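You operate a simulated robot arm through the tools that you are given. There is no shell and no other tool. Be economical: measure what you need, move in short steps, check, and stop when the job is done.

Carry out the task below with a simulated two-armed robot. There is one attempt and no reset: what you move stays moved.

Task
Take the lid off the green tin and lay it down on the top of the marking bench. Put two of the pale short ends from the top of the binding bench on the top of the green cabinet. Shut the caps drawer. Take the grey strap roll and put it on the top of the green cabinet. Close the left cupboard door. Shut the right cupboard door. Open the damp drawer, fetch the orange tin and set it in the inside of the damp drawer, then shut the drawer. Take the yellow bobbin and put it on the top of the steel bench. Take the yellow twine and put it on the shelf under the steel bench. Take the grey-tied coil and put it on the top of the steel bench. Pull the green drawer open. Any order will do. Set down upright: yellow twine.

Only the result counts: the job must be done as asked and must still hold three seconds after the hand-in. Knocking over, shifting, dropping, spilling or breaking anything else fails it. A push-on lid holds only when it is set on centred and level and pressed home; a screw cap is set on level and turned clockwise until tight.

Robot
Two 7-joint arms with two-finger parallel grippers on one trunk, on a base that drives. Base frame: it is fixed to the floor where the robot stands at the start and does not move with it; the origin is under the middle of the robot, x ahead of it, y to its left, z up; the surface under the hand at the start is at about z = 860. Units: mm, degrees, N and s.
The left shoulder is at the start at [70, 163, 1270], the right one opposite. With the tool pointing down near the work surface each hand reaches from about 360 to 880 mm from the robot's upright axis, wherever it stands, measured 20 degrees to its own side. Places, roughly: caps drawer [-4300, 2400, 700]; damp drawer [-3900, 2500, 600]; green drawer [-1800, 1000, 200]; green tin [750, 0, 1000]; grey strap roll (7x7x4 cm) [-1800, 400, 400]; grey-tied coil (14x13x3 cm) [-1000, -4400, 400]; inside of the damp drawer [-3900, 2600, 600]; left cupboard door [-400, 2600, 1500]; orange tin [750, 2000, 1000]; pale short end (10x3x3 cm) [-4500, 2900, 800]; pale short end (11x3x3 cm) [-4200, 2900, 800]; pale short end (9x3x3 cm) [-4100, 2900, 800]; right cupboard door [100, 2600, 1500]; shelf under the steel bench [-600, -4400, 400]; top of the green cabinet [-1800, 2700, 1400]; top of the steel bench [-1000, -4400, 900]; yellow bobbin (5x5x15 cm) [600, -1100, 900]; yellow twine (6x6x7 cm) [400, -3900, 900]. Payload 3.43 kg a hand.
The TCP of each hand is the grasp point between the finger pads, 34 mm short of the fingertips. In the tool frame z runs along the fingers and y along their closing line. Largest opening 128 mm; finger width 24, thickness 12; the body of the gripper, 48 by 130 mm, starts 96 mm behind the TCP.
Orientation is that of the tool frame in the base frame, as a unit quaternion [x, y, z, w]. With the fingers straight down and closing along the base's y, the tool's x points along the base's -x, its y along +y and its z along -z.

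Tools
- The arms move only by the tool move_arm. It takes "left_steps", "right_steps" or both (then of equal length, played together; a hand with none holds still); each is one flat list of numbers, 7 for each row, row after row: the turn, a rotation vector about the tool's x, y, z in units of 6 degrees (1.0 is 6 degrees), then the shift along the tool's x, y, z in units of 50 mm (1.0 is 50 mm), then the opening in per cent of the stroke, from 0 (shut) to 100 (fully open). In form: [rx, ry, rz, dx, dy, dz, fingers, rx, ry, rz, dx, dy, dz, fingers, ...]. A call has 1 to 10 rows; each row shifts and turns the commanded pose from where the row before left it, along the tool's axes as they then stand. A call with a number of a shift or a turn outside -1 to 1 is refused whole. A row lasts 0.2 s, in which the tool goes at most 50 mm and 8.6 degrees; a call with a longer step from one row to the next is refused whole, and so is a gripper value outside its range. Where a pose cannot be reached the arm comes as near as it can. A force on the tool above 40 N (or 10 N above the force at the start of the call, whichever is more), or a blocked arm, ends the call early, and 0.2 s more pass. The fingers move at their own pace (about 153 mm/s each) and stop on an object; they squeeze with about 22 N. The grip force told is the motor's: it shows also when the fingers shut on nothing. Time passes only in rows, and 0.2 s behind the last, so rows that do not move let the fingers close. It gives the time, the measured TCP pose, the force on the tool (base axes), the opening and the grip force at its end, in the units of the frame above (readings bear some noise), with the torque about the TCP (base axes, N m) and any sound that the robot's microphone picked up.
- Cameras (640 x 400 px; columns grow to the right, rows downward): "scene" is now at [146.1, -32.4, 1504.3]; the picture's right is [-0.38, -0.92, 0.00], its down [-0.54, 0.22, -0.81] and it looks along [0.75, -0.31, -0.58] (base axes); focal length 291 px, centre (320, 200). "left" rides on the left gripper at [76, 11, -160] in its tool frame; the picture's right is [-0.15, 0.99, 0.00], its down [-0.88, -0.13, -0.46] and it looks along [-0.45, -0.07, 0.89] (tool axes); focal length 234 px, centre (320, 200). "right" rides on the right gripper at [76, -11, -160] in its tool frame; the picture's right is [0.15, 0.99, 0.00], its down [-0.88, 0.13, -0.46] and it looks along [-0.45, 0.07, 0.89] (tool axes); focal length 234 px, centre (320, 200). There is no depth. A picture from a camera that has moved, and an enlarged one, comes with that camera's place and axes in the base frame and with its lens. The place of the scene camera against the robot may be out by one fixed shift of up to 18 mm in any direction.
- get_image(camera): a new picture of that camera. The clock stands still meanwhile.
- slide_trunk(by): slides the trunk up (or, below 0, down) by that many mm; the arms and the scene camera ride with it, the base frame stays. It gives what a move gives, with no picture.
- roll_base(legs): drives the robot by 1 to 6 legs, each [ahead, left, turn to the left] in mm, mm and degrees, along the robot's own axes; the way and the turn of a leg run together, so that a leg with both is an arc; at most 1500 mm and 180 degrees a leg. The arms and the cameras ride along, it lands a little off, and it stops where it bumps. It gives what a move gives.
- pan_tilt(pan, tilt): turns the head with the scene camera to pan (to the left, within 86 degrees either way) and tilt (down, from -29 to 69), counted from straight ahead of the robot. It gives what a move gives.
- enlarge(camera, box): a new picture of the part [left, top, right, bottom] of that camera's present view, enlarged. The clock stands still meanwhile.
- sign_off(): hands the job in; it is judged then, once.

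Go step by step. Nothing tells you exact positions but the pictures and the camera data: compare them with the known pose of the tool, close in by small moves and look again before you grip or let go. The budget is 535 turns and 336 pictures, counting those below and the enlarged ones. Unless the task says otherwise, let go and move clear before handing in.

The tools are called after "Emit:" as a command line: name --argument value ..., lists and objects as JSON in quotes. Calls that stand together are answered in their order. move_arm: Moves the arms, as the interface text tells. Its arguments: {"type":"object","properties":{"left_steps":{"type":"array","items":{"type":"number"}},"right_steps":{"type":"array","items":{"type":"number"}}},"required":[]} The other tools are called the same way: slide_trunk (by) slides the trunk up or down; roll_base (legs) drives the base; pan_tilt (pan, tilt) turns the head that bears the scene camera; get_image (camera) takes a picture; enlarge (camera, box) takes an enlarged picture of a part of a camera's view; sign_off () hands the job in.

At the start:

```text
t: 0.0
left_eef_pos: [701.3, 33.0, 1188.2]
left_tcp_rot: [-0.002, 1.0, 0.0, 0.0]
left_force: [0.2, -0.3, -0.2]
left_moment: [0.01, -0.01, 0.0]
left_gripper_width: 127.9
left_grip_force: 0.1
right_eef_pos: [363.3, -478.9, 1147.1]
right_tcp_rot: [0.001, 1.0, 0.0, 0.0]
right_force: [0.1, -0.2, 0.1]
right_moment: [-0.05, -0.02, -0.03]
right_gripper_width: 127.9
right_grip_force: 0.0
trunk travel left (down, up): [-750.0, 190.0]
robot x, y, heading: [0.3, 0.2, -0.0]
head pan, tilt: [-22.5, 35.7]
```

scene: 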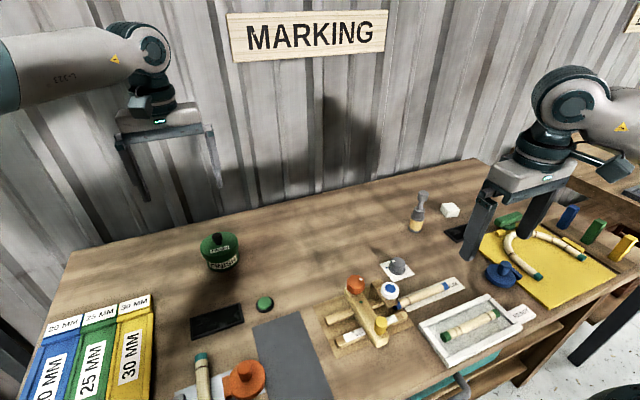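
right: 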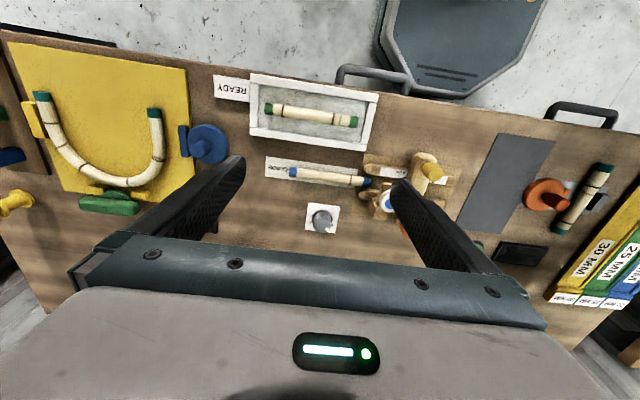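
left: 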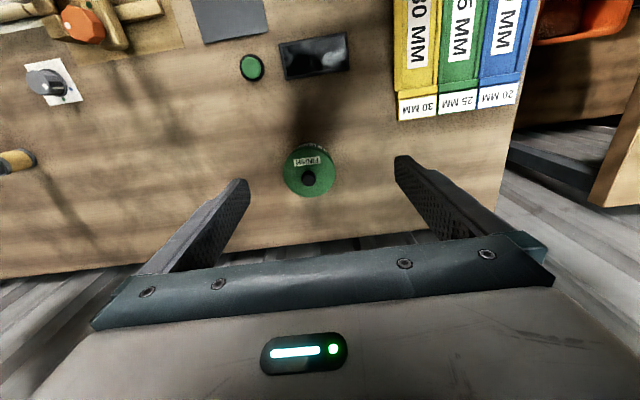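

The green tin stands at about (763, 3), with its knob near z≈985, below the left hand. I'll look closer before gripping.

Emit:
enlarge --camera "scene" --box '[170, 210, 270, 290]'

Emit:
enlarge --camera "left" --box '[260, 130, 360, 210]'

```text
5.00 times, centred on (220, 250) of scene
camera zoom: at [146.1, -32.4, 1504.3], right [-0.38, -0.92, 0.0], down [-0.54, 0.22, -0.81], along [0.75, -0.31, -0.58], focal length 1456 px, centre (820, -50)
```

zoom: 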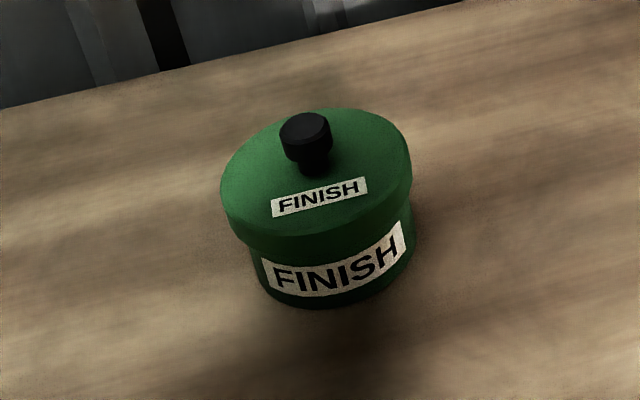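

```text
5.00 times, centred on (310, 170) of left
camera zoom: at [625.1, 43.6, 1346.7], right [0.15, 0.99, 0.0], down [0.88, -0.13, 0.46], along [0.45, -0.07, -0.89], focal length 1171 px, centre (370, 350)
```

zoom: 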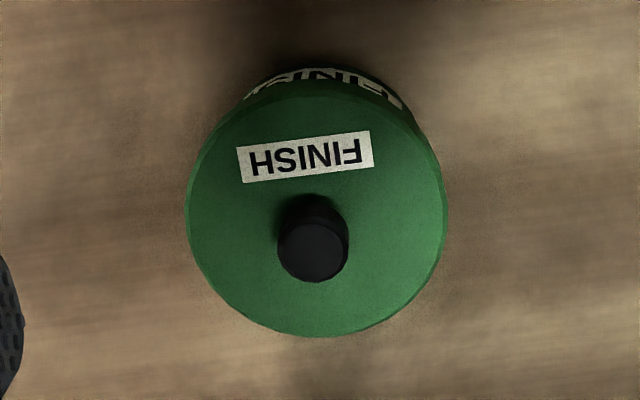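

The knob is at about (767, 1), from z 962 to 989. I'll bring the left hand above it.

Emit:
move_arm --left_steps '[0, 0, 0, -0.265, -0.128, 0.5, 60, 0, 0, 0, -0.265, -0.128, 0.5, 60, 0, 0, 0, -0.265, -0.128, 0.6, 60, 0, 0, 0, -0.265, -0.128, 0.6, 60, 0, 0, 0, -0.265, -0.128, 0.6, 60]'

Emit:
get_image --camera "left"

Emit:
get_image --camera "scene"

```text
t: 1.2
left_eef_pos: [770.3, -0.2, 1047.4]
left_tcp_rot: [0.0, 1.0, -0.001, -0.001]
left_force: [0.1, 1.2, -0.6]
left_moment: [0.05, 0.02, 0.02]
left_gripper_width: 76.9
left_grip_force: 0.1
right_eef_pos: [365.3, -478.1, 1145.9]
right_tcp_rot: [0.0, 1.0, 0.0, 0.0]
right_force: [0.7, -0.3, -0.9]
right_moment: [0.02, 0.01, -0.02]
right_gripper_width: 128.1
right_grip_force: 0.1
trunk travel left (down, up): [-750.0, 190.0]
robot x, y, heading: [2.7, -2.9, -0.0]
head pan, tilt: [-22.5, 35.7]
```

```text
330 pictures are left
camera left: at [694.0, 10.6, 1206.2], right [0.15, 0.99, 0.0], down [0.88, -0.13, 0.46], along [0.45, -0.07, -0.89], focal length 234 px, centre (320, 200)
```

left: 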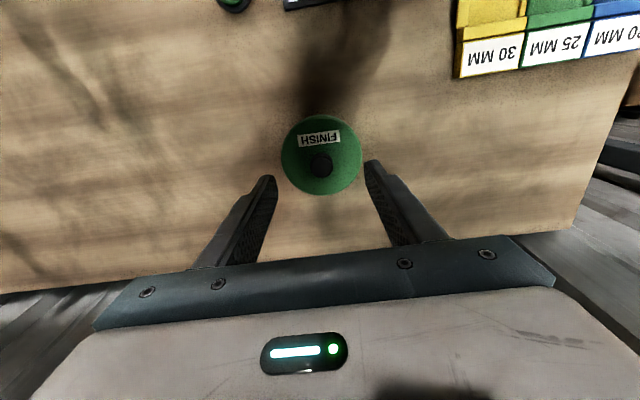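

```text
329 pictures are left
camera scene: at [147.0, -33.5, 1504.2], right [-0.38, -0.92, 0.0], down [-0.54, 0.22, -0.81], along [0.75, -0.31, -0.58], focal length 291 px, centre (320, 200)
```

scene: 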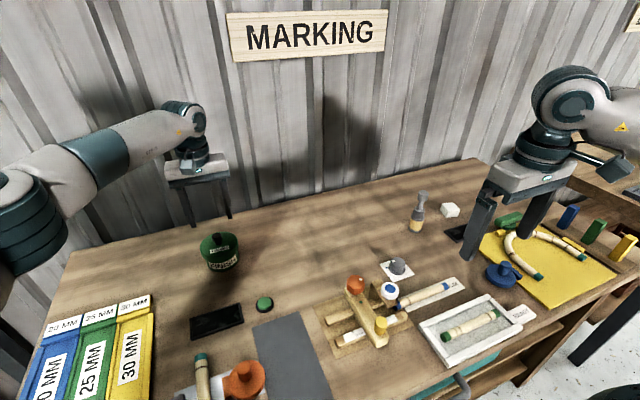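

Aligned over the knob. I'll lower to about z=1000 and close.

Emit:
move_arm --left_steps '[0, 0, 0, 0.06, 0, 0.4, 40, 0, 0, 0, 0, 0, 0.4, 40, 0, 0, 0, 0, 0, 0.08, 40, 0, 0, 0, 0, 0, 0, 0, 0, 0, 0, 0, 0, 0, 0, 0, 0, 0, 0, 0, 0, 0]'

Emit:
get_image --camera "left"

```text
t: 2.6
left_eef_pos: [764.3, 0.6, 1002.4]
left_tcp_rot: [-0.002, 1.0, 0.0, 0.0]
left_force: [-0.3, 0.3, -0.5]
left_moment: [-0.01, 0.0, 0.0]
left_gripper_width: 0.2
left_grip_force: 22.0
right_eef_pos: [363.5, -478.1, 1146.7]
right_tcp_rot: [0.0, 1.0, 0.0, 0.001]
right_force: [0.1, -0.4, -0.1]
right_moment: [-0.02, 0.0, -0.01]
right_gripper_width: 127.8
right_grip_force: 0.1
trunk travel left (down, up): [-750.0, 190.0]
robot x, y, heading: [-0.2, -1.5, -0.0]
head pan, tilt: [-22.5, 35.7]
```

```text
328 pictures are left
camera left: at [688.4, 11.3, 1162.3], right [0.15, 0.99, 0.0], down [0.88, -0.13, 0.46], along [0.45, -0.07, -0.89], focal length 234 px, centre (320, 200)
```

left: 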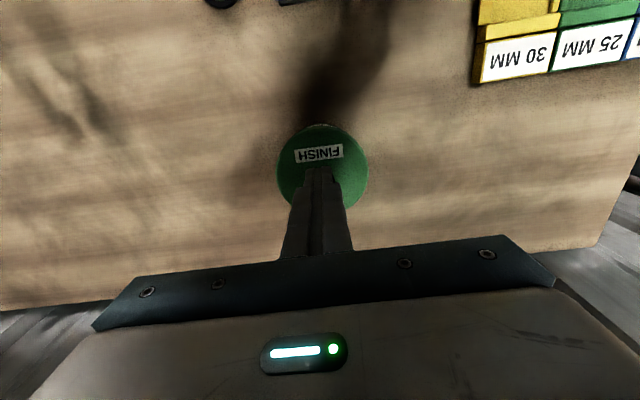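

The fingers shut above the knob, so it sits lower than I estimated. Checking from the side.

Emit:
enlarge --camera "scene" --box '[160, 170, 280, 290]'

```text
3.33 times, centred on (220, 230) of scene
camera zoom: at [146.0, -32.3, 1504.3], right [-0.38, -0.92, 0.0], down [-0.54, 0.22, -0.81], along [0.75, -0.31, -0.58], focal length 971 px, centre (653, 100)
```

zoom: 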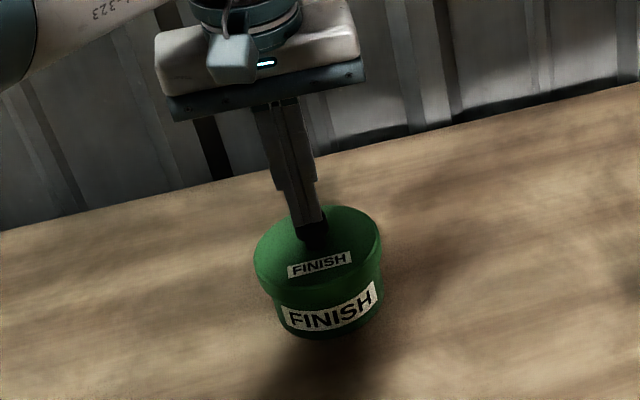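

Emit:
move_arm --left_steps '[0, 0, 0, 0, 0, 0, 40, 0, 0, 0, 0, 0, 0, 40, 0, 0, 0, 0, 0, 0.25, 40, 0, 0, 0, 0, 0, 0.2, 40]'

Emit:
enlarge --camera "scene" --box '[160, 170, 280, 290]'

```text
t: 3.6
left_eef_pos: [763.4, -0.2, 982.9]
left_tcp_rot: [-0.001, 1.0, -0.001, 0.0]
left_force: [-0.5, -0.8, 0.1]
left_moment: [-0.01, 0.0, 0.01]
left_gripper_width: 51.2
left_grip_force: 0.1
right_eef_pos: [363.8, -477.9, 1146.8]
right_tcp_rot: [0.0, 1.0, 0.001, -0.001]
right_force: [-0.2, 1.0, 0.5]
right_moment: [-0.02, -0.02, 0.01]
right_gripper_width: 127.7
right_grip_force: 0.0
trunk travel left (down, up): [-750.0, 190.0]
robot x, y, heading: [0.5, 1.3, 0.0]
head pan, tilt: [-22.5, 35.7]
```

```text
3.33 times, centred on (220, 230) of scene
camera zoom: at [146.3, -32.4, 1504.3], right [-0.38, -0.92, 0.0], down [-0.54, 0.22, -0.81], along [0.75, -0.31, -0.58], focal length 971 px, centre (653, 100)
```

zoom: 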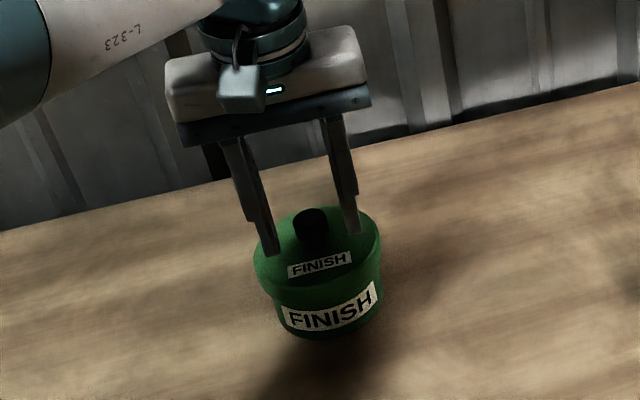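

Emit:
move_arm --left_steps '[0, 0, 0, 0, 0, 0.04, 40, 0, 0, 0, 0, 0, 0, 0, 0, 0, 0, 0, 0, 0, 0, 0, 0, 0, 0, 0, 0, 0]'

```text
t: 4.6
left_eef_pos: [763.0, -0.4, 979.3]
left_tcp_rot: [0.0, 1.0, 0.0, 0.0]
left_force: [-0.6, -0.8, 0.2]
left_moment: [0.01, 0.04, -0.03]
left_gripper_width: 21.5
left_grip_force: 21.4
right_eef_pos: [363.1, -477.3, 1146.0]
right_tcp_rot: [-0.001, 1.0, 0.0, 0.001]
right_force: [-0.4, 0.1, -0.7]
right_moment: [0.02, 0.01, 0.02]
right_gripper_width: 128.1
right_grip_force: 0.0
trunk travel left (down, up): [-750.0, 190.0]
robot x, y, heading: [-1.4, 1.4, -0.2]
head pan, tilt: [-22.5, 35.7]
heard: snap
```

It has the knob (21.5 mm). I'll lift.

Emit:
move_arm --left_steps '[0, 0, 0, 0, 0, -0.1, 0, 0, 0, 0, 0, 0, -0.2, 0, 0, 0, 0, 0, 0, -0.4, 0, 0, 0, 0, 0, 0, -0.6, 0]'

Emit:
get_image --camera "scene"

```text
t: 5.6
left_eef_pos: [762.6, 1.4, 1044.3]
left_tcp_rot: [0.0, 1.0, 0.0, 0.0]
left_force: [-0.3, -0.2, -0.5]
left_moment: [0.0, -0.01, -0.01]
left_gripper_width: 21.5
left_grip_force: 22.1
right_eef_pos: [363.1, -477.6, 1146.3]
right_tcp_rot: [0.0, 1.0, 0.0, 0.0]
right_force: [0.0, -0.3, 0.4]
right_moment: [0.01, -0.02, 0.0]
right_gripper_width: 127.8
right_grip_force: 0.0
trunk travel left (down, up): [-750.0, 190.0]
robot x, y, heading: [1.8, -3.8, -0.0]
head pan, tilt: [-22.5, 35.7]
```

```text
325 pictures are left
camera scene: at [145.3, -32.4, 1504.3], right [-0.38, -0.92, 0.0], down [-0.54, 0.22, -0.81], along [0.75, -0.31, -0.58], focal length 291 px, centre (320, 200)
```

scene: 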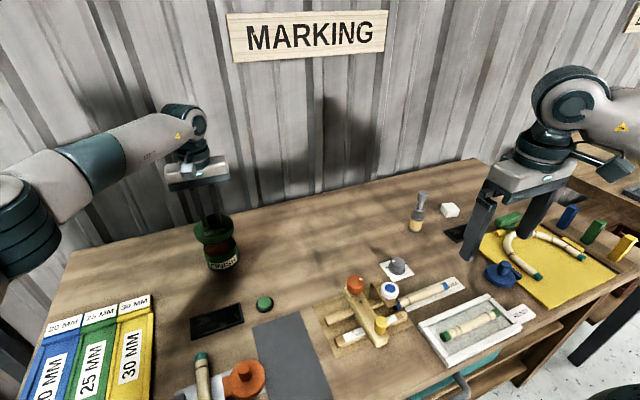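

Lid's off. I'll move it to the clear space at about (770, -160) on the bench and lower.

Emit:
move_arm --left_steps '[0, 0, 0, 0, -0.3, -0.4, 0, 0, 0, 0, 0, -0.7, -0.2, 0, 0, 0, 0, 0, -0.75, 0, 0, 0, 0, 0, 0, -0.75, 0, 0, 0, 0, 0, 0, -0.7, 0, 0, 0, 0, 0, 0, 0, 0.7, 0, 0, 0, 0, 0, 0, 0.7, 0, 0, 0, 0, 0, 0, 0.7, 0]'

Emit:
enlarge --camera "scene" --box '[160, 150, 320, 290]'

```text
t: 7.4
left_eef_pos: [753.3, -105.0, 969.3]
left_tcp_rot: [-0.001, 1.0, 0.0, 0.0]
left_force: [0.2, 0.5, -0.1]
left_moment: [-0.01, 0.03, -0.02]
left_gripper_width: 20.9
left_grip_force: 22.5
left hand out of reach, approached as far as the arm can: row 4, 5
right_eef_pos: [363.8, -477.6, 1147.0]
right_tcp_rot: [0.0, 1.0, 0.0, -0.001]
right_force: [-0.6, 0.3, 0.6]
right_moment: [0.0, 0.0, 0.0]
right_gripper_width: 127.8
right_grip_force: 0.1
trunk travel left (down, up): [-750.0, 190.0]
robot x, y, heading: [-0.5, 1.0, 0.0]
head pan, tilt: [-22.5, 35.7]
```

```text
2.86 times, centred on (240, 220) of scene
camera zoom: at [147.0, -32.2, 1504.2], right [-0.38, -0.92, 0.0], down [-0.54, 0.22, -0.81], along [0.75, -0.31, -0.58], focal length 832 px, centre (549, 143)
```

zoom: 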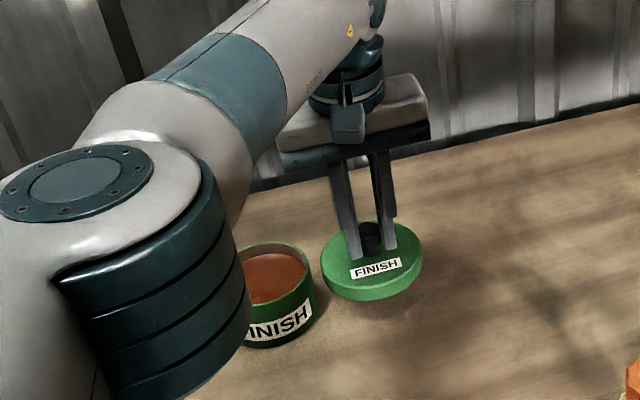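

Emit:
move_arm --left_steps '[0, 0, 0, 0.3, -0.6, 0, 0, 0, 0, 0, 0.5, -0.5, 0, 0, 0, 0, 0, 0.1, 0, 0.4, 0]'

Emit:
get_image --camera "scene"

```text
t: 8.2
left_eef_pos: [709.5, -147.4, 949.3]
left_tcp_rot: [-0.002, 1.0, 0.0, 0.001]
left_force: [0.3, -0.1, -0.8]
left_moment: [0.01, 0.03, 0.01]
left_gripper_width: 20.9
left_grip_force: 22.1
left hand out of reach, approached as far as the arm can: row 1
right_eef_pos: [363.7, -478.2, 1146.3]
right_tcp_rot: [0.0, 1.0, 0.0, 0.0]
right_force: [0.8, -0.3, 0.2]
right_moment: [0.0, -0.01, 0.0]
right_gripper_width: 127.9
right_grip_force: 0.1
trunk travel left (down, up): [-750.0, 190.0]
robot x, y, heading: [-1.6, -0.5, 0.2]
head pan, tilt: [-22.5, 35.7]
```

```text
323 pictures are left
camera scene: at [146.5, -33.0, 1504.2], right [-0.38, -0.92, 0.0], down [-0.54, 0.22, -0.81], along [0.75, -0.31, -0.58], focal length 291 px, centre (320, 200)
```

scene: 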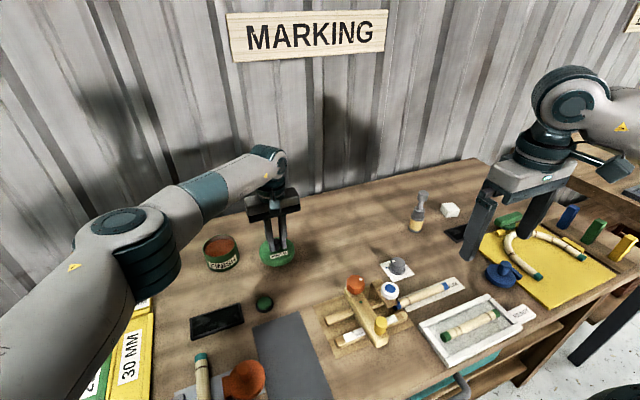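

Emit:
move_arm --left_steps '[0, 0, 0, 0, 0, 0.2, 0, 0, 0, 0, 0, 0, 0.1, 0, 0, 0, 0, 0, 0, 0.1, 0]'

Emit:
enlarge --camera "scene" --box '[200, 180, 340, 300]'

```text
t: 9.0
left_eef_pos: [710.1, -147.4, 930.8]
left_tcp_rot: [-0.001, 1.0, 0.0, 0.0]
left_force: [0.1, 0.5, 0.1]
left_moment: [-0.02, 0.0, 0.01]
left_gripper_width: 21.1
left_grip_force: 22.1
right_eef_pos: [363.4, -479.3, 1146.9]
right_tcp_rot: [0.0, 1.0, 0.0, -0.001]
right_force: [-0.5, -0.1, 0.0]
right_moment: [0.03, 0.01, 0.02]
right_gripper_width: 128.1
right_grip_force: 0.2
trunk travel left (down, up): [-750.0, 190.0]
robot x, y, heading: [0.0, 0.1, 0.1]
head pan, tilt: [-22.5, 35.7]
```

```text
3.33 times, centred on (270, 240) of scene
camera zoom: at [146.2, -32.3, 1504.3], right [-0.38, -0.92, 0.0], down [-0.54, 0.22, -0.81], along [0.75, -0.31, -0.58], focal length 971 px, centre (487, 67)
```

zoom: 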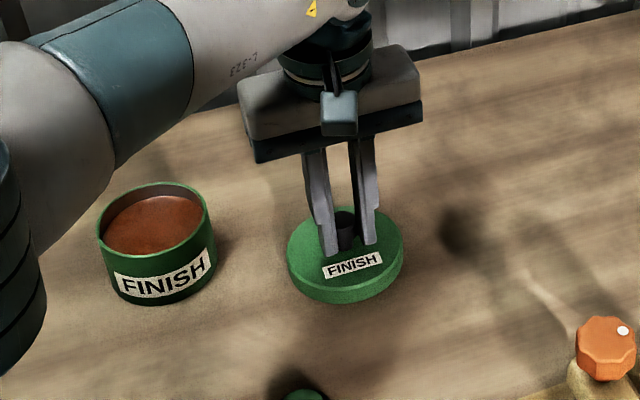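

Emit:
move_arm --left_steps '[0, 0, 0, 0, 0, 0.08, 0, 0, 0, 0, 0, 0, 0.08, 0, 0, 0, 0, 0, 0, 0.08, 0, 0, 0, 0, 0, 0, 0.08, 0]'

Emit:
enlarge --camera "scene" --box '[200, 180, 340, 300]'

```text
t: 10.0
left_eef_pos: [709.6, -148.7, 912.3]
left_tcp_rot: [0.0, 1.0, 0.001, 0.0]
left_force: [-0.5, -0.3, 0.3]
left_moment: [-0.02, -0.01, 0.01]
left_gripper_width: 0.0
left_grip_force: 22.4
right_eef_pos: [363.3, -477.7, 1146.6]
right_tcp_rot: [0.0, 1.0, 0.0, 0.0]
right_force: [-0.2, 0.1, 0.3]
right_moment: [0.0, -0.06, 0.01]
right_gripper_width: 128.3
right_grip_force: 0.1
trunk travel left (down, up): [-750.0, 190.0]
robot x, y, heading: [0.3, -0.7, 0.1]
head pan, tilt: [-22.5, 35.7]
```

```text
3.33 times, centred on (270, 240) of scene
camera zoom: at [144.8, -32.3, 1504.4], right [-0.38, -0.92, 0.0], down [-0.54, 0.22, -0.81], along [0.75, -0.31, -0.58], focal length 971 px, centre (487, 67)
```

zoom: 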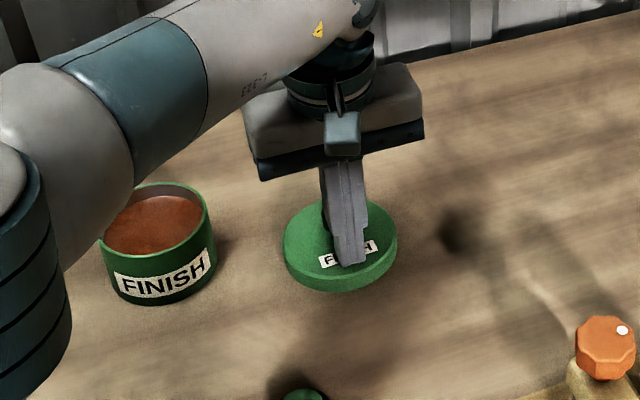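

The lid is on the bench and the fingers slid off the knob. I'll raise straight up and check.

Emit:
move_arm --left_steps '[0, 0, 0, 0, 0, -0.4, 0, 0, 0, 0, 0, 0, -0.8, 0, 0, 0, 0, 0, 0, -0.8, 0, 0, 0, 0, 0, 0.6, -0.6, 0, 0, 0, 0, 0, 0.9, -0.2, 0, 0, 0, 0, 0, 0.9, -0.2, 0]'

Emit:
get_image --camera "scene"

```text
t: 11.4
left_eef_pos: [710.1, -24.3, 1064.9]
left_tcp_rot: [0.0, 1.0, -0.001, 0.0]
left_force: [-0.1, 0.4, 1.0]
left_moment: [-0.04, 0.01, 0.0]
left_gripper_width: 0.0
left_grip_force: 22.4
right_eef_pos: [362.5, -476.7, 1147.7]
right_tcp_rot: [0.0, 1.0, -0.001, 0.0]
right_force: [-0.2, 0.2, -0.3]
right_moment: [-0.03, 0.0, 0.01]
right_gripper_width: 127.8
right_grip_force: 0.0
trunk travel left (down, up): [-750.0, 190.0]
robot x, y, heading: [1.5, -3.2, -0.0]
head pan, tilt: [-22.5, 35.7]
```

```text
320 pictures are left
camera scene: at [145.9, -30.1, 1504.3], right [-0.38, -0.92, 0.0], down [-0.54, 0.22, -0.81], along [0.75, -0.31, -0.58], focal length 291 px, centre (320, 200)
```

scene: 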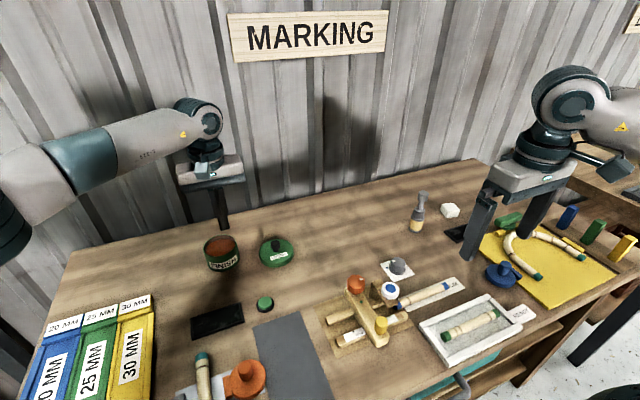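

Lid is laid down upright. Next I'll pan to the right to find the yellow bobbin at the next bench.

Emit:
pan_tilt --pan -70 --tilt 30

Emit:
get_image --camera "scene"

```text
t: 12.6
left_eef_pos: [709.8, -26.8, 1065.2]
left_tcp_rot: [-0.001, 1.0, 0.0, 0.0]
left_force: [0.5, 0.6, 0.2]
left_moment: [0.01, 0.01, 0.01]
left_gripper_width: 0.0
left_grip_force: 21.6
right_eef_pos: [363.9, -478.8, 1146.5]
right_tcp_rot: [0.0, 1.0, 0.0, 0.0]
right_force: [0.9, -0.2, -0.3]
right_moment: [0.03, -0.02, -0.02]
right_gripper_width: 128.1
right_grip_force: 0.1
trunk travel left (down, up): [-750.0, 190.0]
robot x, y, heading: [0.2, -1.4, 0.1]
head pan, tilt: [-70.0, 30.0]
```

```text
319 pictures are left
camera scene: at [96.1, -83.5, 1513.1], right [-0.94, -0.34, 0.0], down [-0.17, 0.47, -0.87], along [0.3, -0.81, -0.5], focal length 291 px, centre (320, 200)
```

scene: 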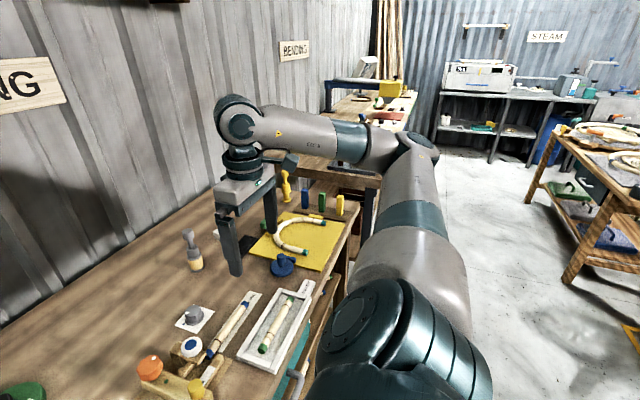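

Emit:
enlarge --camera "scene" --box '[230, 140, 390, 260]'

Emit:
enlarge --camera "scene" --box '[320, 20, 640, 220]'

```text
3.33 times, centred on (310, 200) of scene
camera zoom: at [96.1, -83.5, 1513.1], right [-0.94, -0.34, 0.0], down [-0.17, 0.47, -0.87], along [0.3, -0.81, -0.5], focal length 971 px, centre (353, 200)
```

zoom: 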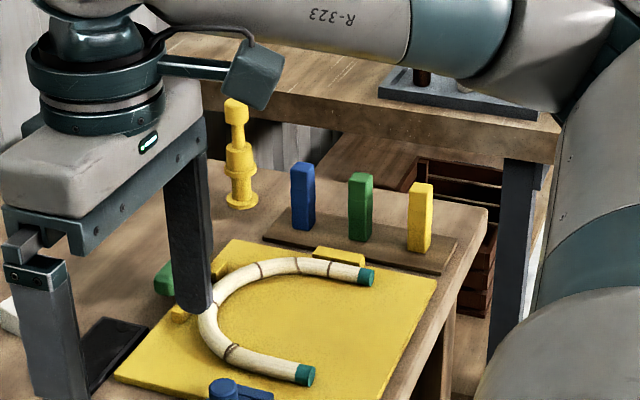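

```text
2.00 times, centred on (480, 120) of scene
camera zoom: at [96.1, -83.5, 1513.1], right [-0.94, -0.34, 0.0], down [-0.17, 0.47, -0.87], along [0.3, -0.81, -0.5], focal length 583 px, centre (0, 360)
```

zoom: 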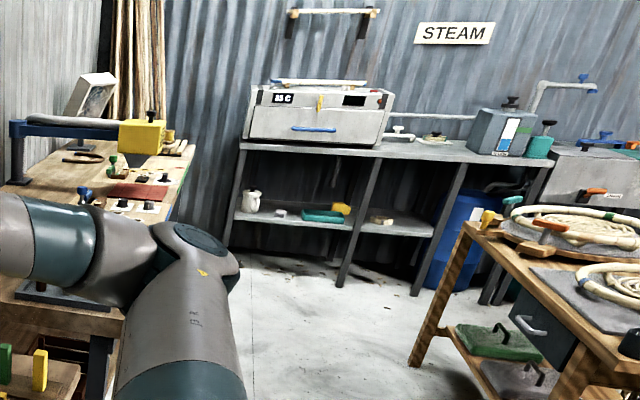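

The yellow bobbin stands at about (610, -1060). I'll tuck the left hand and drive 600 mm to the right.

Emit:
move_arm --left_steps '[0, 0, 0, 0.4, 0.5, -0.6, 50, 0, 0, 0, 0.8, 0.5, -0.2, 50, 0, 0, 0, 0.8, 0.5, -0.2, 50, 0, 0, 0, 0.8, 0.5, -0.2, 50, 0, 0, 0, 0.8, 0.5, -0.2, 50, 0, 0, 0, 0.8, 0.5, -0.2, 50, 0, 0, 0, 0.8, 0.5, -0.2, 50, 0, 0, 0, 0.8, 0.5, -0.2, 50]'

Emit:
roll_base --legs '[[0, -600, 0]]'

Emit:
get_image --camera "scene"

Emit:
get_image --camera "right"

```text
t: 14.3
left_eef_pos: [407.3, 172.0, 1163.3]
left_tcp_rot: [0.0, 1.0, -0.001, 0.0]
left_force: [-0.1, -0.2, 0.1]
left_moment: [-0.04, -0.03, -0.02]
left_gripper_width: 64.1
left_grip_force: 0.1
right_eef_pos: [363.1, -476.6, 1147.7]
right_tcp_rot: [0.0, 1.0, -0.001, 0.001]
right_force: [-1.0, 1.0, -0.7]
right_moment: [-0.01, -0.05, 0.03]
right_gripper_width: 128.3
right_grip_force: 0.1
trunk travel left (down, up): [-750.0, 190.0]
robot x, y, heading: [-2.0, 0.7, 0.1]
head pan, tilt: [-70.0, 30.0]
```

```text
t: 17.8
left_eef_pos: [408.1, -440.1, 1162.7]
left_tcp_rot: [0.004, 1.0, 0.0, 0.0]
left_force: [0.9, 0.4, 0.0]
left_moment: [-0.04, 0.01, -0.02]
left_gripper_width: 64.2
left_grip_force: 0.2
right_eef_pos: [357.4, -1090.0, 1146.6]
right_tcp_rot: [0.004, 1.0, -0.001, 0.0]
right_force: [0.0, 0.6, -0.3]
right_moment: [-0.01, -0.02, -0.03]
right_gripper_width: 127.8
right_grip_force: 0.0
trunk travel left (down, up): [-750.0, 190.0]
robot x, y, heading: [0.1, -610.9, -0.6]
head pan, tilt: [-70.0, 30.0]
```

```text
316 pictures are left
camera scene: at [92.7, -693.1, 1513.1], right [-0.94, -0.33, 0.0], down [-0.17, 0.47, -0.87], along [0.29, -0.82, -0.5], focal length 291 px, centre (320, 200)
```

scene: 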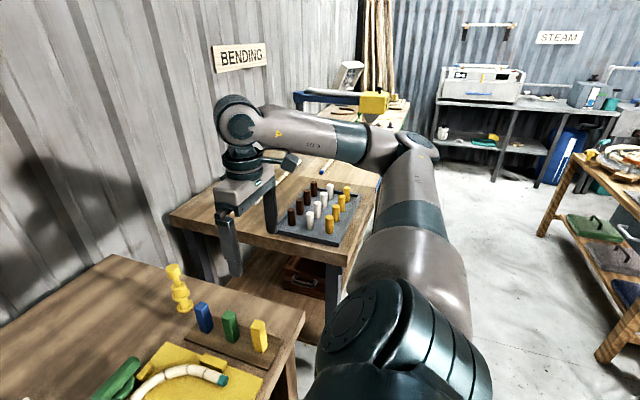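

```text
315 pictures are left
camera right: at [282.3, -1100.1, 1306.8], right [-0.14, 0.99, 0.0], down [0.88, 0.12, 0.46], along [0.45, 0.06, -0.89], focal length 234 px, centre (320, 200)
```

right: 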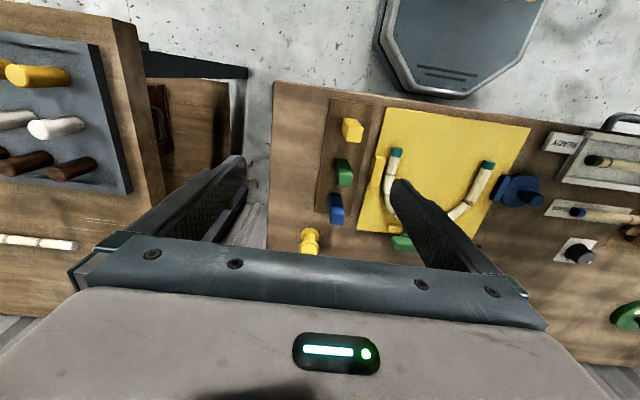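

Emit:
enlarge --camera "scene" --box '[140, 250, 220, 320]'

Emit:
move_arm --right_steps '[0, 0, 0, -0.8, 0, -0.3, 100, 0, 0, 0, -0.8, 0, -0.3, 100, 0, 0, 0, -0.8, 0, 0, 100, 0, 0, 0, -0.8, 0.1, 0, 100]'

Emit:
get_image --camera "right"

```text
5.71 times, centred on (180, 285) of scene
camera zoom: at [92.7, -693.1, 1513.1], right [-0.94, -0.33, 0.0], down [-0.17, 0.47, -0.87], along [0.29, -0.82, -0.5], focal length 1664 px, centre (1120, -286)
```

zoom: 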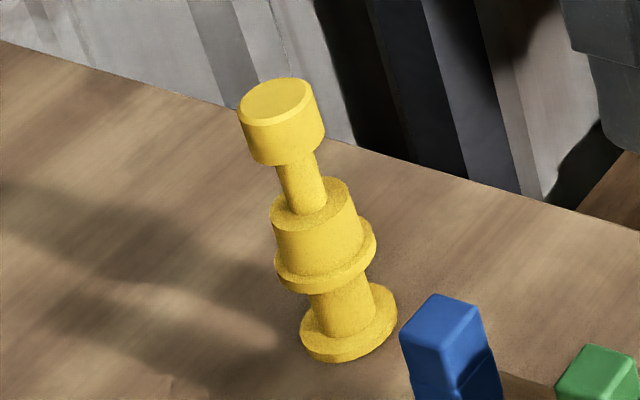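

```text
t: 18.8
left_eef_pos: [410.5, -441.0, 1161.4]
left_tcp_rot: [0.003, 1.0, -0.001, -0.001]
left_force: [0.1, 0.2, -0.7]
left_moment: [-0.02, 0.09, -0.01]
left_gripper_width: 64.1
left_grip_force: 0.0
right_eef_pos: [521.2, -1087.3, 1176.0]
right_tcp_rot: [0.004, 1.0, 0.0, -0.001]
right_force: [0.3, 0.7, -0.5]
right_moment: [0.0, 0.03, 0.01]
right_gripper_width: 128.1
right_grip_force: 0.0
trunk travel left (down, up): [-750.0, 190.0]
robot x, y, heading: [-4.8, -607.1, -0.4]
head pan, tilt: [-70.0, 30.0]
```

```text
313 pictures are left
camera right: at [446.4, -1096.5, 1336.8], right [-0.14, 0.99, 0.0], down [0.88, 0.12, 0.45], along [0.45, 0.06, -0.89], focal length 234 px, centre (320, 200)
```

right: 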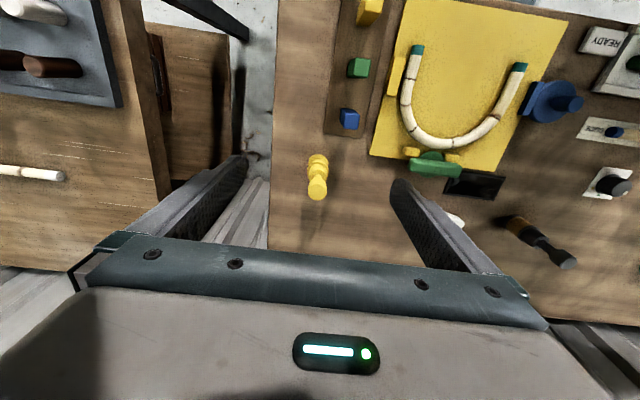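

Emit:
move_arm --right_steps '[0, 0, 0, -0.7, 0.05, 0, 70, 0, 0, 0, -0.7, 0.07, 0.4, 70, 0, 0, 0, 0, 0, 0.8, 70, 0, 0, 0, 0, 0, 0.8, 70, 0, 0, 0, 0, 0, 0, 70]'

Emit:
get_image --camera "right"

Emit:
enlarge --camera "scene" --box '[100, 180, 260, 320]'

```text
t: 20.0
left_eef_pos: [408.6, -440.4, 1162.1]
left_tcp_rot: [0.003, 1.0, 0.001, 0.0]
left_force: [-0.6, 0.2, -0.4]
left_moment: [0.01, -0.04, 0.0]
left_gripper_width: 64.1
left_grip_force: 0.1
right_eef_pos: [589.1, -1082.5, 1075.1]
right_tcp_rot: [0.004, 1.0, 0.0, 0.0]
right_force: [-0.6, -0.3, -0.7]
right_moment: [-0.02, -0.01, -0.02]
right_gripper_width: 89.5
right_grip_force: 0.0
trunk travel left (down, up): [-750.0, 190.0]
robot x, y, heading: [-1.9, -610.7, -0.2]
head pan, tilt: [-70.0, 30.0]
```

```text
312 pictures are left
camera right: at [513.8, -1091.9, 1236.0], right [-0.14, 0.99, 0.0], down [0.88, 0.12, 0.46], along [0.45, 0.06, -0.89], focal length 234 px, centre (320, 200)
```

right: 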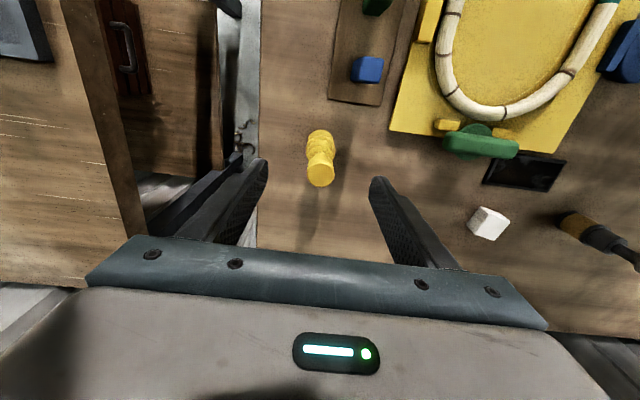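

```text
2.86 times, centred on (180, 250) of scene
camera zoom: at [93.2, -693.1, 1513.1], right [-0.94, -0.33, 0.0], down [-0.17, 0.47, -0.87], along [0.29, -0.82, -0.5], focal length 832 px, centre (720, 57)
```

zoom: 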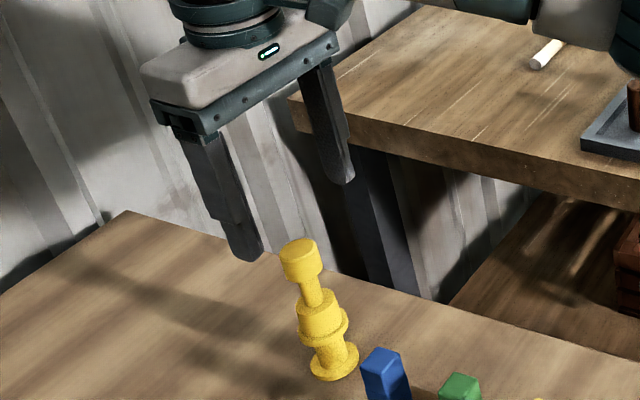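

Emit:
move_arm --right_steps '[0, 0, 0, -0.15, 0.03, 0.56, 70, 0, 0, 0, 0, 0, 0.56, 70, 0, 0, 0, 0, 0, 0.54, 70, 0, 0, 0, 0, 0, 0, 70]'

Emit:
enlarge --camera "scene" --box '[100, 180, 260, 320]'

```text
t: 21.0
left_eef_pos: [408.1, -440.2, 1161.9]
left_tcp_rot: [0.003, 1.0, 0.0, 0.001]
left_force: [-0.5, -0.2, 0.1]
left_moment: [0.01, 0.02, -0.01]
left_gripper_width: 63.7
left_grip_force: 0.1
right_eef_pos: [594.2, -1079.2, 993.5]
right_tcp_rot: [0.004, 1.0, 0.0, 0.0]
right_force: [0.5, 0.1, 0.7]
right_moment: [-0.02, 0.0, 0.01]
right_gripper_width: 89.7
right_grip_force: 0.1
trunk travel left (down, up): [-750.0, 190.0]
robot x, y, heading: [1.4, -610.7, -0.6]
head pan, tilt: [-70.0, 30.0]
```

```text
2.86 times, centred on (180, 250) of scene
camera zoom: at [93.1, -693.3, 1513.1], right [-0.94, -0.33, 0.0], down [-0.17, 0.47, -0.87], along [0.29, -0.82, -0.5], focal length 832 px, centre (720, 57)
```

zoom: 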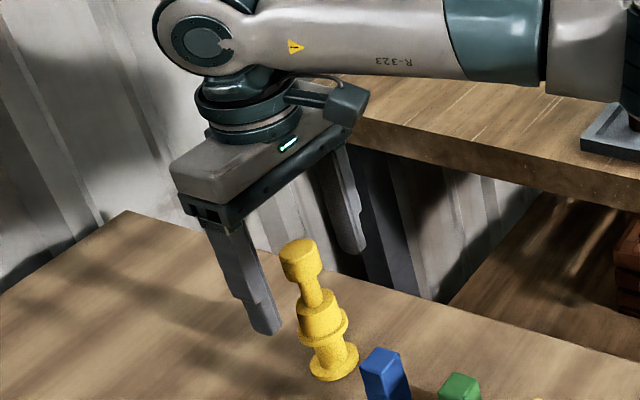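

Fingers straddle the head of the bobbin. Closing.

Emit:
move_arm --right_steps '[0, 0, 0, 0, 0, 0, 0, 0, 0, 0, 0, 0, 0, 0, 0, 0, 0, 0, 0, 0, 0, 0, 0, 0, 0, 0, -0.4, 0, 0, 0, 0, 0, 0, -0.8, 0, 0, 0, 0, 0, 0, -0.8, 0, 0, 0, 0, 0, 0, -0.8, 0]'

Emit:
get_image --camera "scene"

```text
t: 22.6
left_eef_pos: [408.0, -440.4, 1161.3]
left_tcp_rot: [0.003, 1.0, 0.0, 0.0]
left_force: [0.1, -0.2, 0.1]
left_moment: [0.0, -0.04, -0.02]
left_gripper_width: 63.9
left_grip_force: 0.1
right_eef_pos: [593.4, -1078.1, 1134.5]
right_tcp_rot: [0.004, 1.0, 0.0, 0.0]
right_force: [-0.8, 0.8, -0.6]
right_moment: [0.01, 0.01, 0.05]
right_gripper_width: 28.6
right_grip_force: 21.9
trunk travel left (down, up): [-750.0, 190.0]
robot x, y, heading: [0.3, -606.9, -0.5]
head pan, tilt: [-70.0, 30.0]
```

```text
309 pictures are left
camera scene: at [92.5, -692.9, 1513.1], right [-0.94, -0.33, 0.0], down [-0.17, 0.47, -0.87], along [0.29, -0.82, -0.5], focal length 291 px, centre (320, 200)
```

scene: 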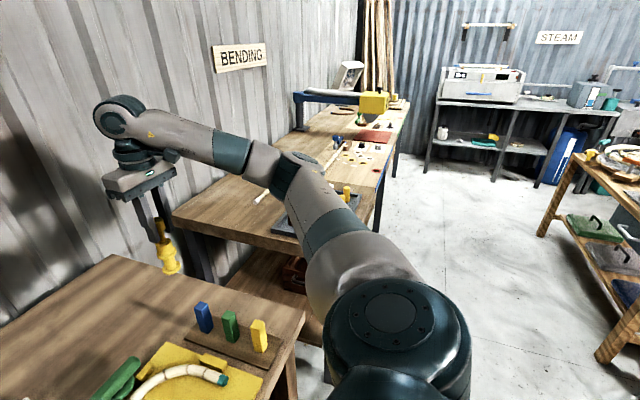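

Bobbin held. I'll pull the hand in, back off and turn toward -y.

Emit:
move_arm --right_steps '[0, 0, 0, 0.6, 0.4, -0.6, 0, 0, 0, 0, 0.6, 0.5, -0.5, 0, 0, 0, 0, 0.6, 0.5, -0.3, 0, 0, 0, 0, 0.6, 0.5, 0, 0, 0, 0, 0, 0.6, 0.5, 0, 0, 0, 0, 0, 0.6, 0.5, 0, 0, 0, 0, 0, 0.6, 0.5, 0, 0]'

Emit:
roll_base --legs '[[-350, 0, 0], [0, 0, -90]]'

Emit:
pan_tilt --pan 0 --tilt 20

Emit:
get_image --camera "scene"

```text
t: 24.2
left_eef_pos: [407.6, -440.3, 1162.4]
left_tcp_rot: [0.003, 1.0, -0.001, 0.0]
left_force: [0.7, -1.2, 0.2]
left_moment: [0.0, 0.03, 0.04]
left_gripper_width: 64.1
left_grip_force: 0.0
right_eef_pos: [383.5, -907.0, 1204.7]
right_tcp_rot: [0.004, 1.0, -0.001, 0.001]
right_force: [-0.6, -0.4, -0.8]
right_moment: [0.01, 0.04, 0.03]
right_gripper_width: 28.7
right_grip_force: 22.2
trunk travel left (down, up): [-750.0, 190.0]
robot x, y, heading: [0.1, -606.1, -0.3]
head pan, tilt: [-70.0, 30.0]
```

```text
t: 30.3
left_eef_pos: [-189.5, -1015.1, 1162.3]
left_tcp_rot: [0.709, 0.705, 0.0, 0.0]
left_force: [0.0, -0.5, -0.1]
left_moment: [0.01, 0.03, 0.0]
left_gripper_width: 64.1
left_grip_force: 0.0
right_eef_pos: [-656.1, -995.0, 1203.5]
right_tcp_rot: [0.709, 0.705, -0.001, 0.0]
right_force: [-0.6, -0.5, -0.8]
right_moment: [0.02, 0.04, -0.03]
right_gripper_width: 28.7
right_grip_force: 21.3
trunk travel left (down, up): [-750.0, 190.0]
robot x, y, heading: [-356.9, -607.7, -90.3]
head pan, tilt: [-70.0, 30.0]
```

```text
t: 31.7
left_eef_pos: [-189.8, -1015.5, 1162.5]
left_tcp_rot: [0.71, 0.705, 0.0, 0.0]
left_force: [0.0, -0.2, -0.1]
left_moment: [0.0, 0.01, 0.01]
left_gripper_width: 64.1
left_grip_force: 0.1
right_eef_pos: [-656.7, -993.5, 1203.9]
right_tcp_rot: [0.709, 0.705, 0.0, 0.0]
right_force: [0.1, 0.3, -0.2]
right_moment: [0.01, -0.01, 0.0]
right_gripper_width: 28.6
right_grip_force: 22.4
trunk travel left (down, up): [-750.0, 190.0]
robot x, y, heading: [-360.9, -610.0, -90.1]
head pan, tilt: [0.0, 20.0]
```

```text
308 pictures are left
camera scene: at [-345.7, -747.4, 1529.1], right [-1.0, 0.01, 0.0], down [0.0, 0.34, -0.94], along [-0.01, -0.94, -0.34], focal length 291 px, centre (320, 200)
```

scene: 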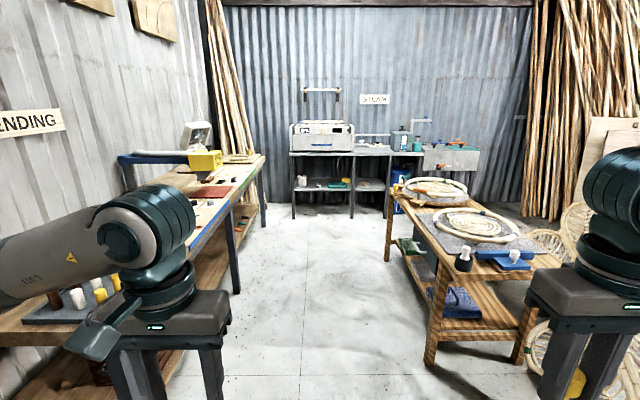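

Emit:
enlarge --camera "scene" --box '[110, 110, 290, 220]'

Emit:
enlarge --camera "scene" --box '[270, 80, 490, 220]'

```text
3.56 times, centred on (200, 165) of scene
camera zoom: at [-345.7, -747.4, 1529.1], right [-1.0, 0.01, 0.0], down [0.0, 0.34, -0.94], along [-0.01, -0.94, -0.34], focal length 1036 px, centre (747, 324)
```

zoom: 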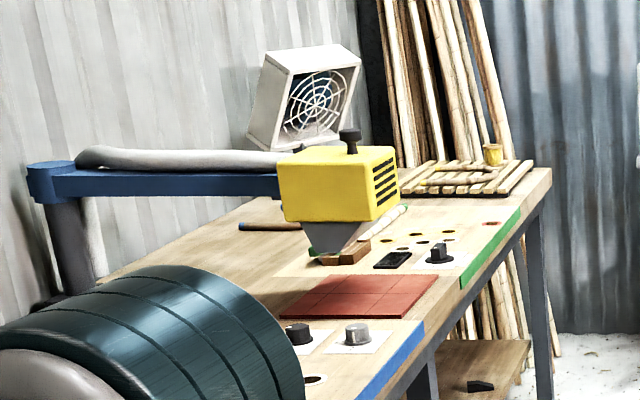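

```text
2.86 times, centred on (380, 150) of scene
camera zoom: at [-345.7, -747.4, 1529.1], right [-1.0, 0.01, 0.0], down [0.0, 0.34, -0.94], along [-0.01, -0.94, -0.34], focal length 832 px, centre (149, 343)
```

zoom: 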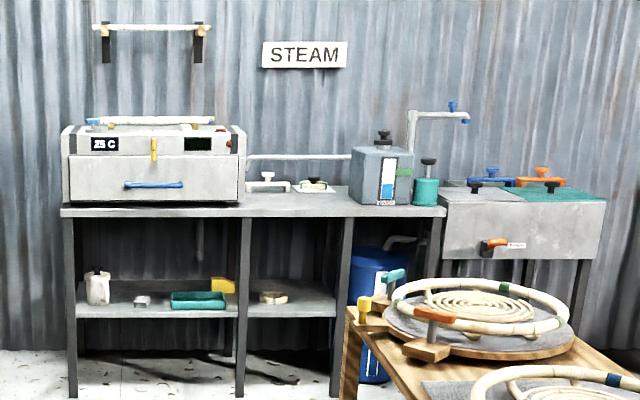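

The corridor is clear along x≈-360. I'll drive toward the steel bench.

Emit:
roll_base --legs '[[1300, 0, 0], [1300, 0, 0]]'

Emit:
pan_tilt --pan -15 --tilt 35

Emit:
get_image --camera "scene"

```text
t: 44.4
left_eef_pos: [-161.0, -3615.5, 1163.9]
left_tcp_rot: [0.7, 0.714, 0.0, -0.001]
left_force: [-0.3, 0.3, 0.7]
left_moment: [0.0, -0.01, -0.02]
left_gripper_width: 63.9
left_grip_force: 0.0
right_eef_pos: [-628.8, -3605.4, 1203.5]
right_tcp_rot: [0.701, 0.713, 0.0, 0.0]
right_force: [-0.9, 0.3, -0.4]
right_moment: [-0.01, 0.03, 0.01]
right_gripper_width: 28.6
right_grip_force: 22.2
trunk travel left (down, up): [-750.0, 190.0]
robot x, y, heading: [-337.4, -3210.7, -88.8]
head pan, tilt: [0.0, 20.0]
```

```text
t: 45.1
left_eef_pos: [-160.0, -3616.5, 1163.7]
left_tcp_rot: [0.7, 0.714, -0.001, 0.0]
left_force: [0.0, 0.1, 0.1]
left_moment: [0.0, 0.01, -0.01]
left_gripper_width: 64.4
left_grip_force: 0.0
right_eef_pos: [-627.7, -3605.1, 1203.2]
right_tcp_rot: [0.7, 0.714, 0.0, 0.0]
right_force: [0.1, 0.0, 0.4]
right_moment: [0.02, 0.0, 0.0]
right_gripper_width: 28.4
right_grip_force: 21.7
trunk travel left (down, up): [-750.0, 190.0]
robot x, y, heading: [-337.8, -3210.2, -88.9]
head pan, tilt: [-15.0, 35.0]
```

```text
305 pictures are left
camera scene: at [-345.0, -3344.1, 1505.3], right [-0.97, 0.24, 0.0], down [0.14, 0.56, -0.82], along [-0.2, -0.8, -0.57], focal length 291 px, centre (320, 200)
```

scene: 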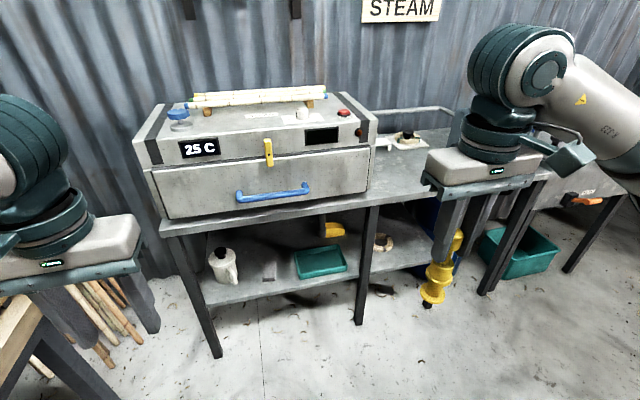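

Emit:
roll_base --legs '[[350, 0, -1.2], [0, -380, 0]]'

Emit:
get_image --camera "scene"

```text
t: 49.4
left_eef_pos: [-549.9, -3963.8, 1161.9]
left_tcp_rot: [0.708, 0.706, 0.0, 0.001]
left_force: [0.3, 0.8, -0.1]
left_moment: [0.0, -0.01, -0.01]
left_gripper_width: 64.0
left_grip_force: 0.1
right_eef_pos: [-1018.2, -3944.6, 1204.6]
right_tcp_rot: [0.709, 0.705, 0.0, 0.0]
right_force: [-0.5, 0.0, -1.0]
right_moment: [0.04, 0.0, 0.02]
right_gripper_width: 28.4
right_grip_force: 22.3
trunk travel left (down, up): [-750.0, 190.0]
robot x, y, heading: [-721.1, -3554.7, -89.9]
head pan, tilt: [-15.0, 35.0]
```

```text
304 pictures are left
camera scene: at [-729.0, -3688.1, 1505.3], right [-0.96, 0.26, 0.0], down [0.15, 0.55, -0.82], along [-0.22, -0.79, -0.57], focal length 291 px, centre (320, 200)
```

scene: 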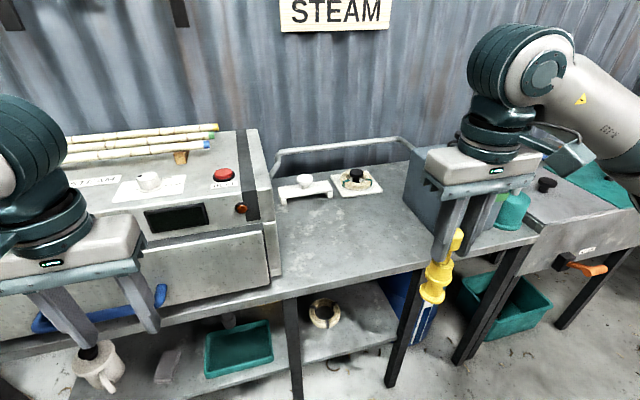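

Emit:
move_arm --right_steps '[0, 0, 0, -0.5, 0, 0, 0, 0, 0, 0, -0.9, 0, 0, 0, 0, 0, 0, -0.9, 0, 0, 0, 0, 0, 0, -0.9, 0, 0, 0, 0, 0, 0, -0.9, 0, 0, 0, 0, 0, 0, -0.9, 0, 0, 0, 0, 0, 0, -0.9, 0, 0, 0, 0, 0, 0, -0.9, 0, 0, 0, 0, 0, 0, -0.5, 0, 0, 0]'

Emit:
get_image --camera "scene"

Emit:
get_image --camera "right"

```text
t: 51.4
left_eef_pos: [-550.4, -3964.4, 1161.5]
left_tcp_rot: [0.708, 0.706, 0.0, 0.0]
left_force: [-0.9, -1.2, 0.4]
left_moment: [0.01, 0.06, -0.01]
left_gripper_width: 63.9
left_grip_force: 0.1
right_eef_pos: [-1017.1, -4311.9, 1202.6]
right_tcp_rot: [0.708, 0.706, 0.0, -0.001]
right_force: [0.9, 0.1, -0.9]
right_moment: [0.0, -0.02, 0.0]
right_gripper_width: 28.3
right_grip_force: 22.3
trunk travel left (down, up): [-750.0, 190.0]
robot x, y, heading: [-718.4, -3551.1, -90.2]
head pan, tilt: [-15.0, 35.0]
```

```text
303 pictures are left
camera scene: at [-728.9, -3688.8, 1505.2], right [-0.96, 0.26, 0.0], down [0.15, 0.55, -0.82], along [-0.22, -0.79, -0.57], focal length 291 px, centre (320, 200)
```

scene: 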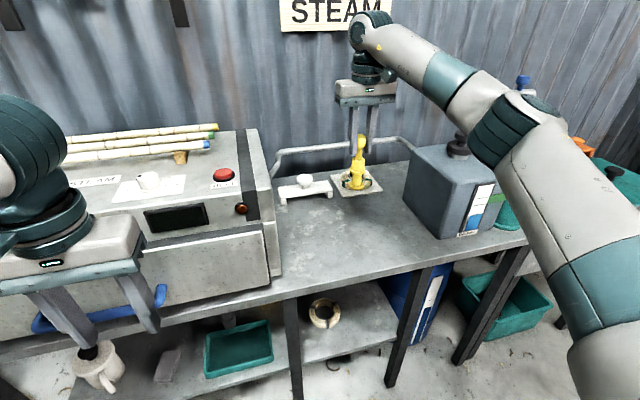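

```text
302 pictures are left
camera right: at [-1027.4, -4234.8, 1362.8], right [0.99, 0.14, 0.0], down [0.13, -0.88, 0.45], along [0.06, -0.45, -0.89], focal length 234 px, centre (320, 200)
```

right: 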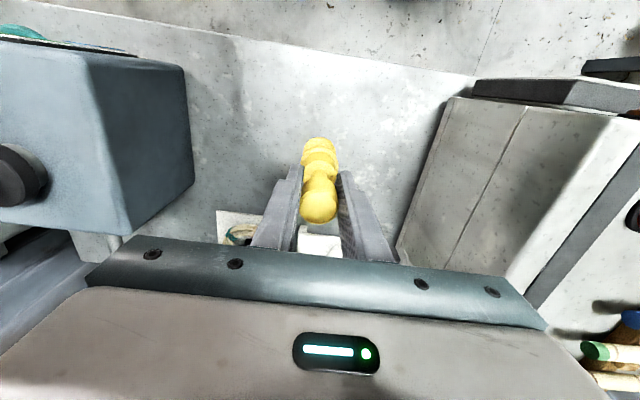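

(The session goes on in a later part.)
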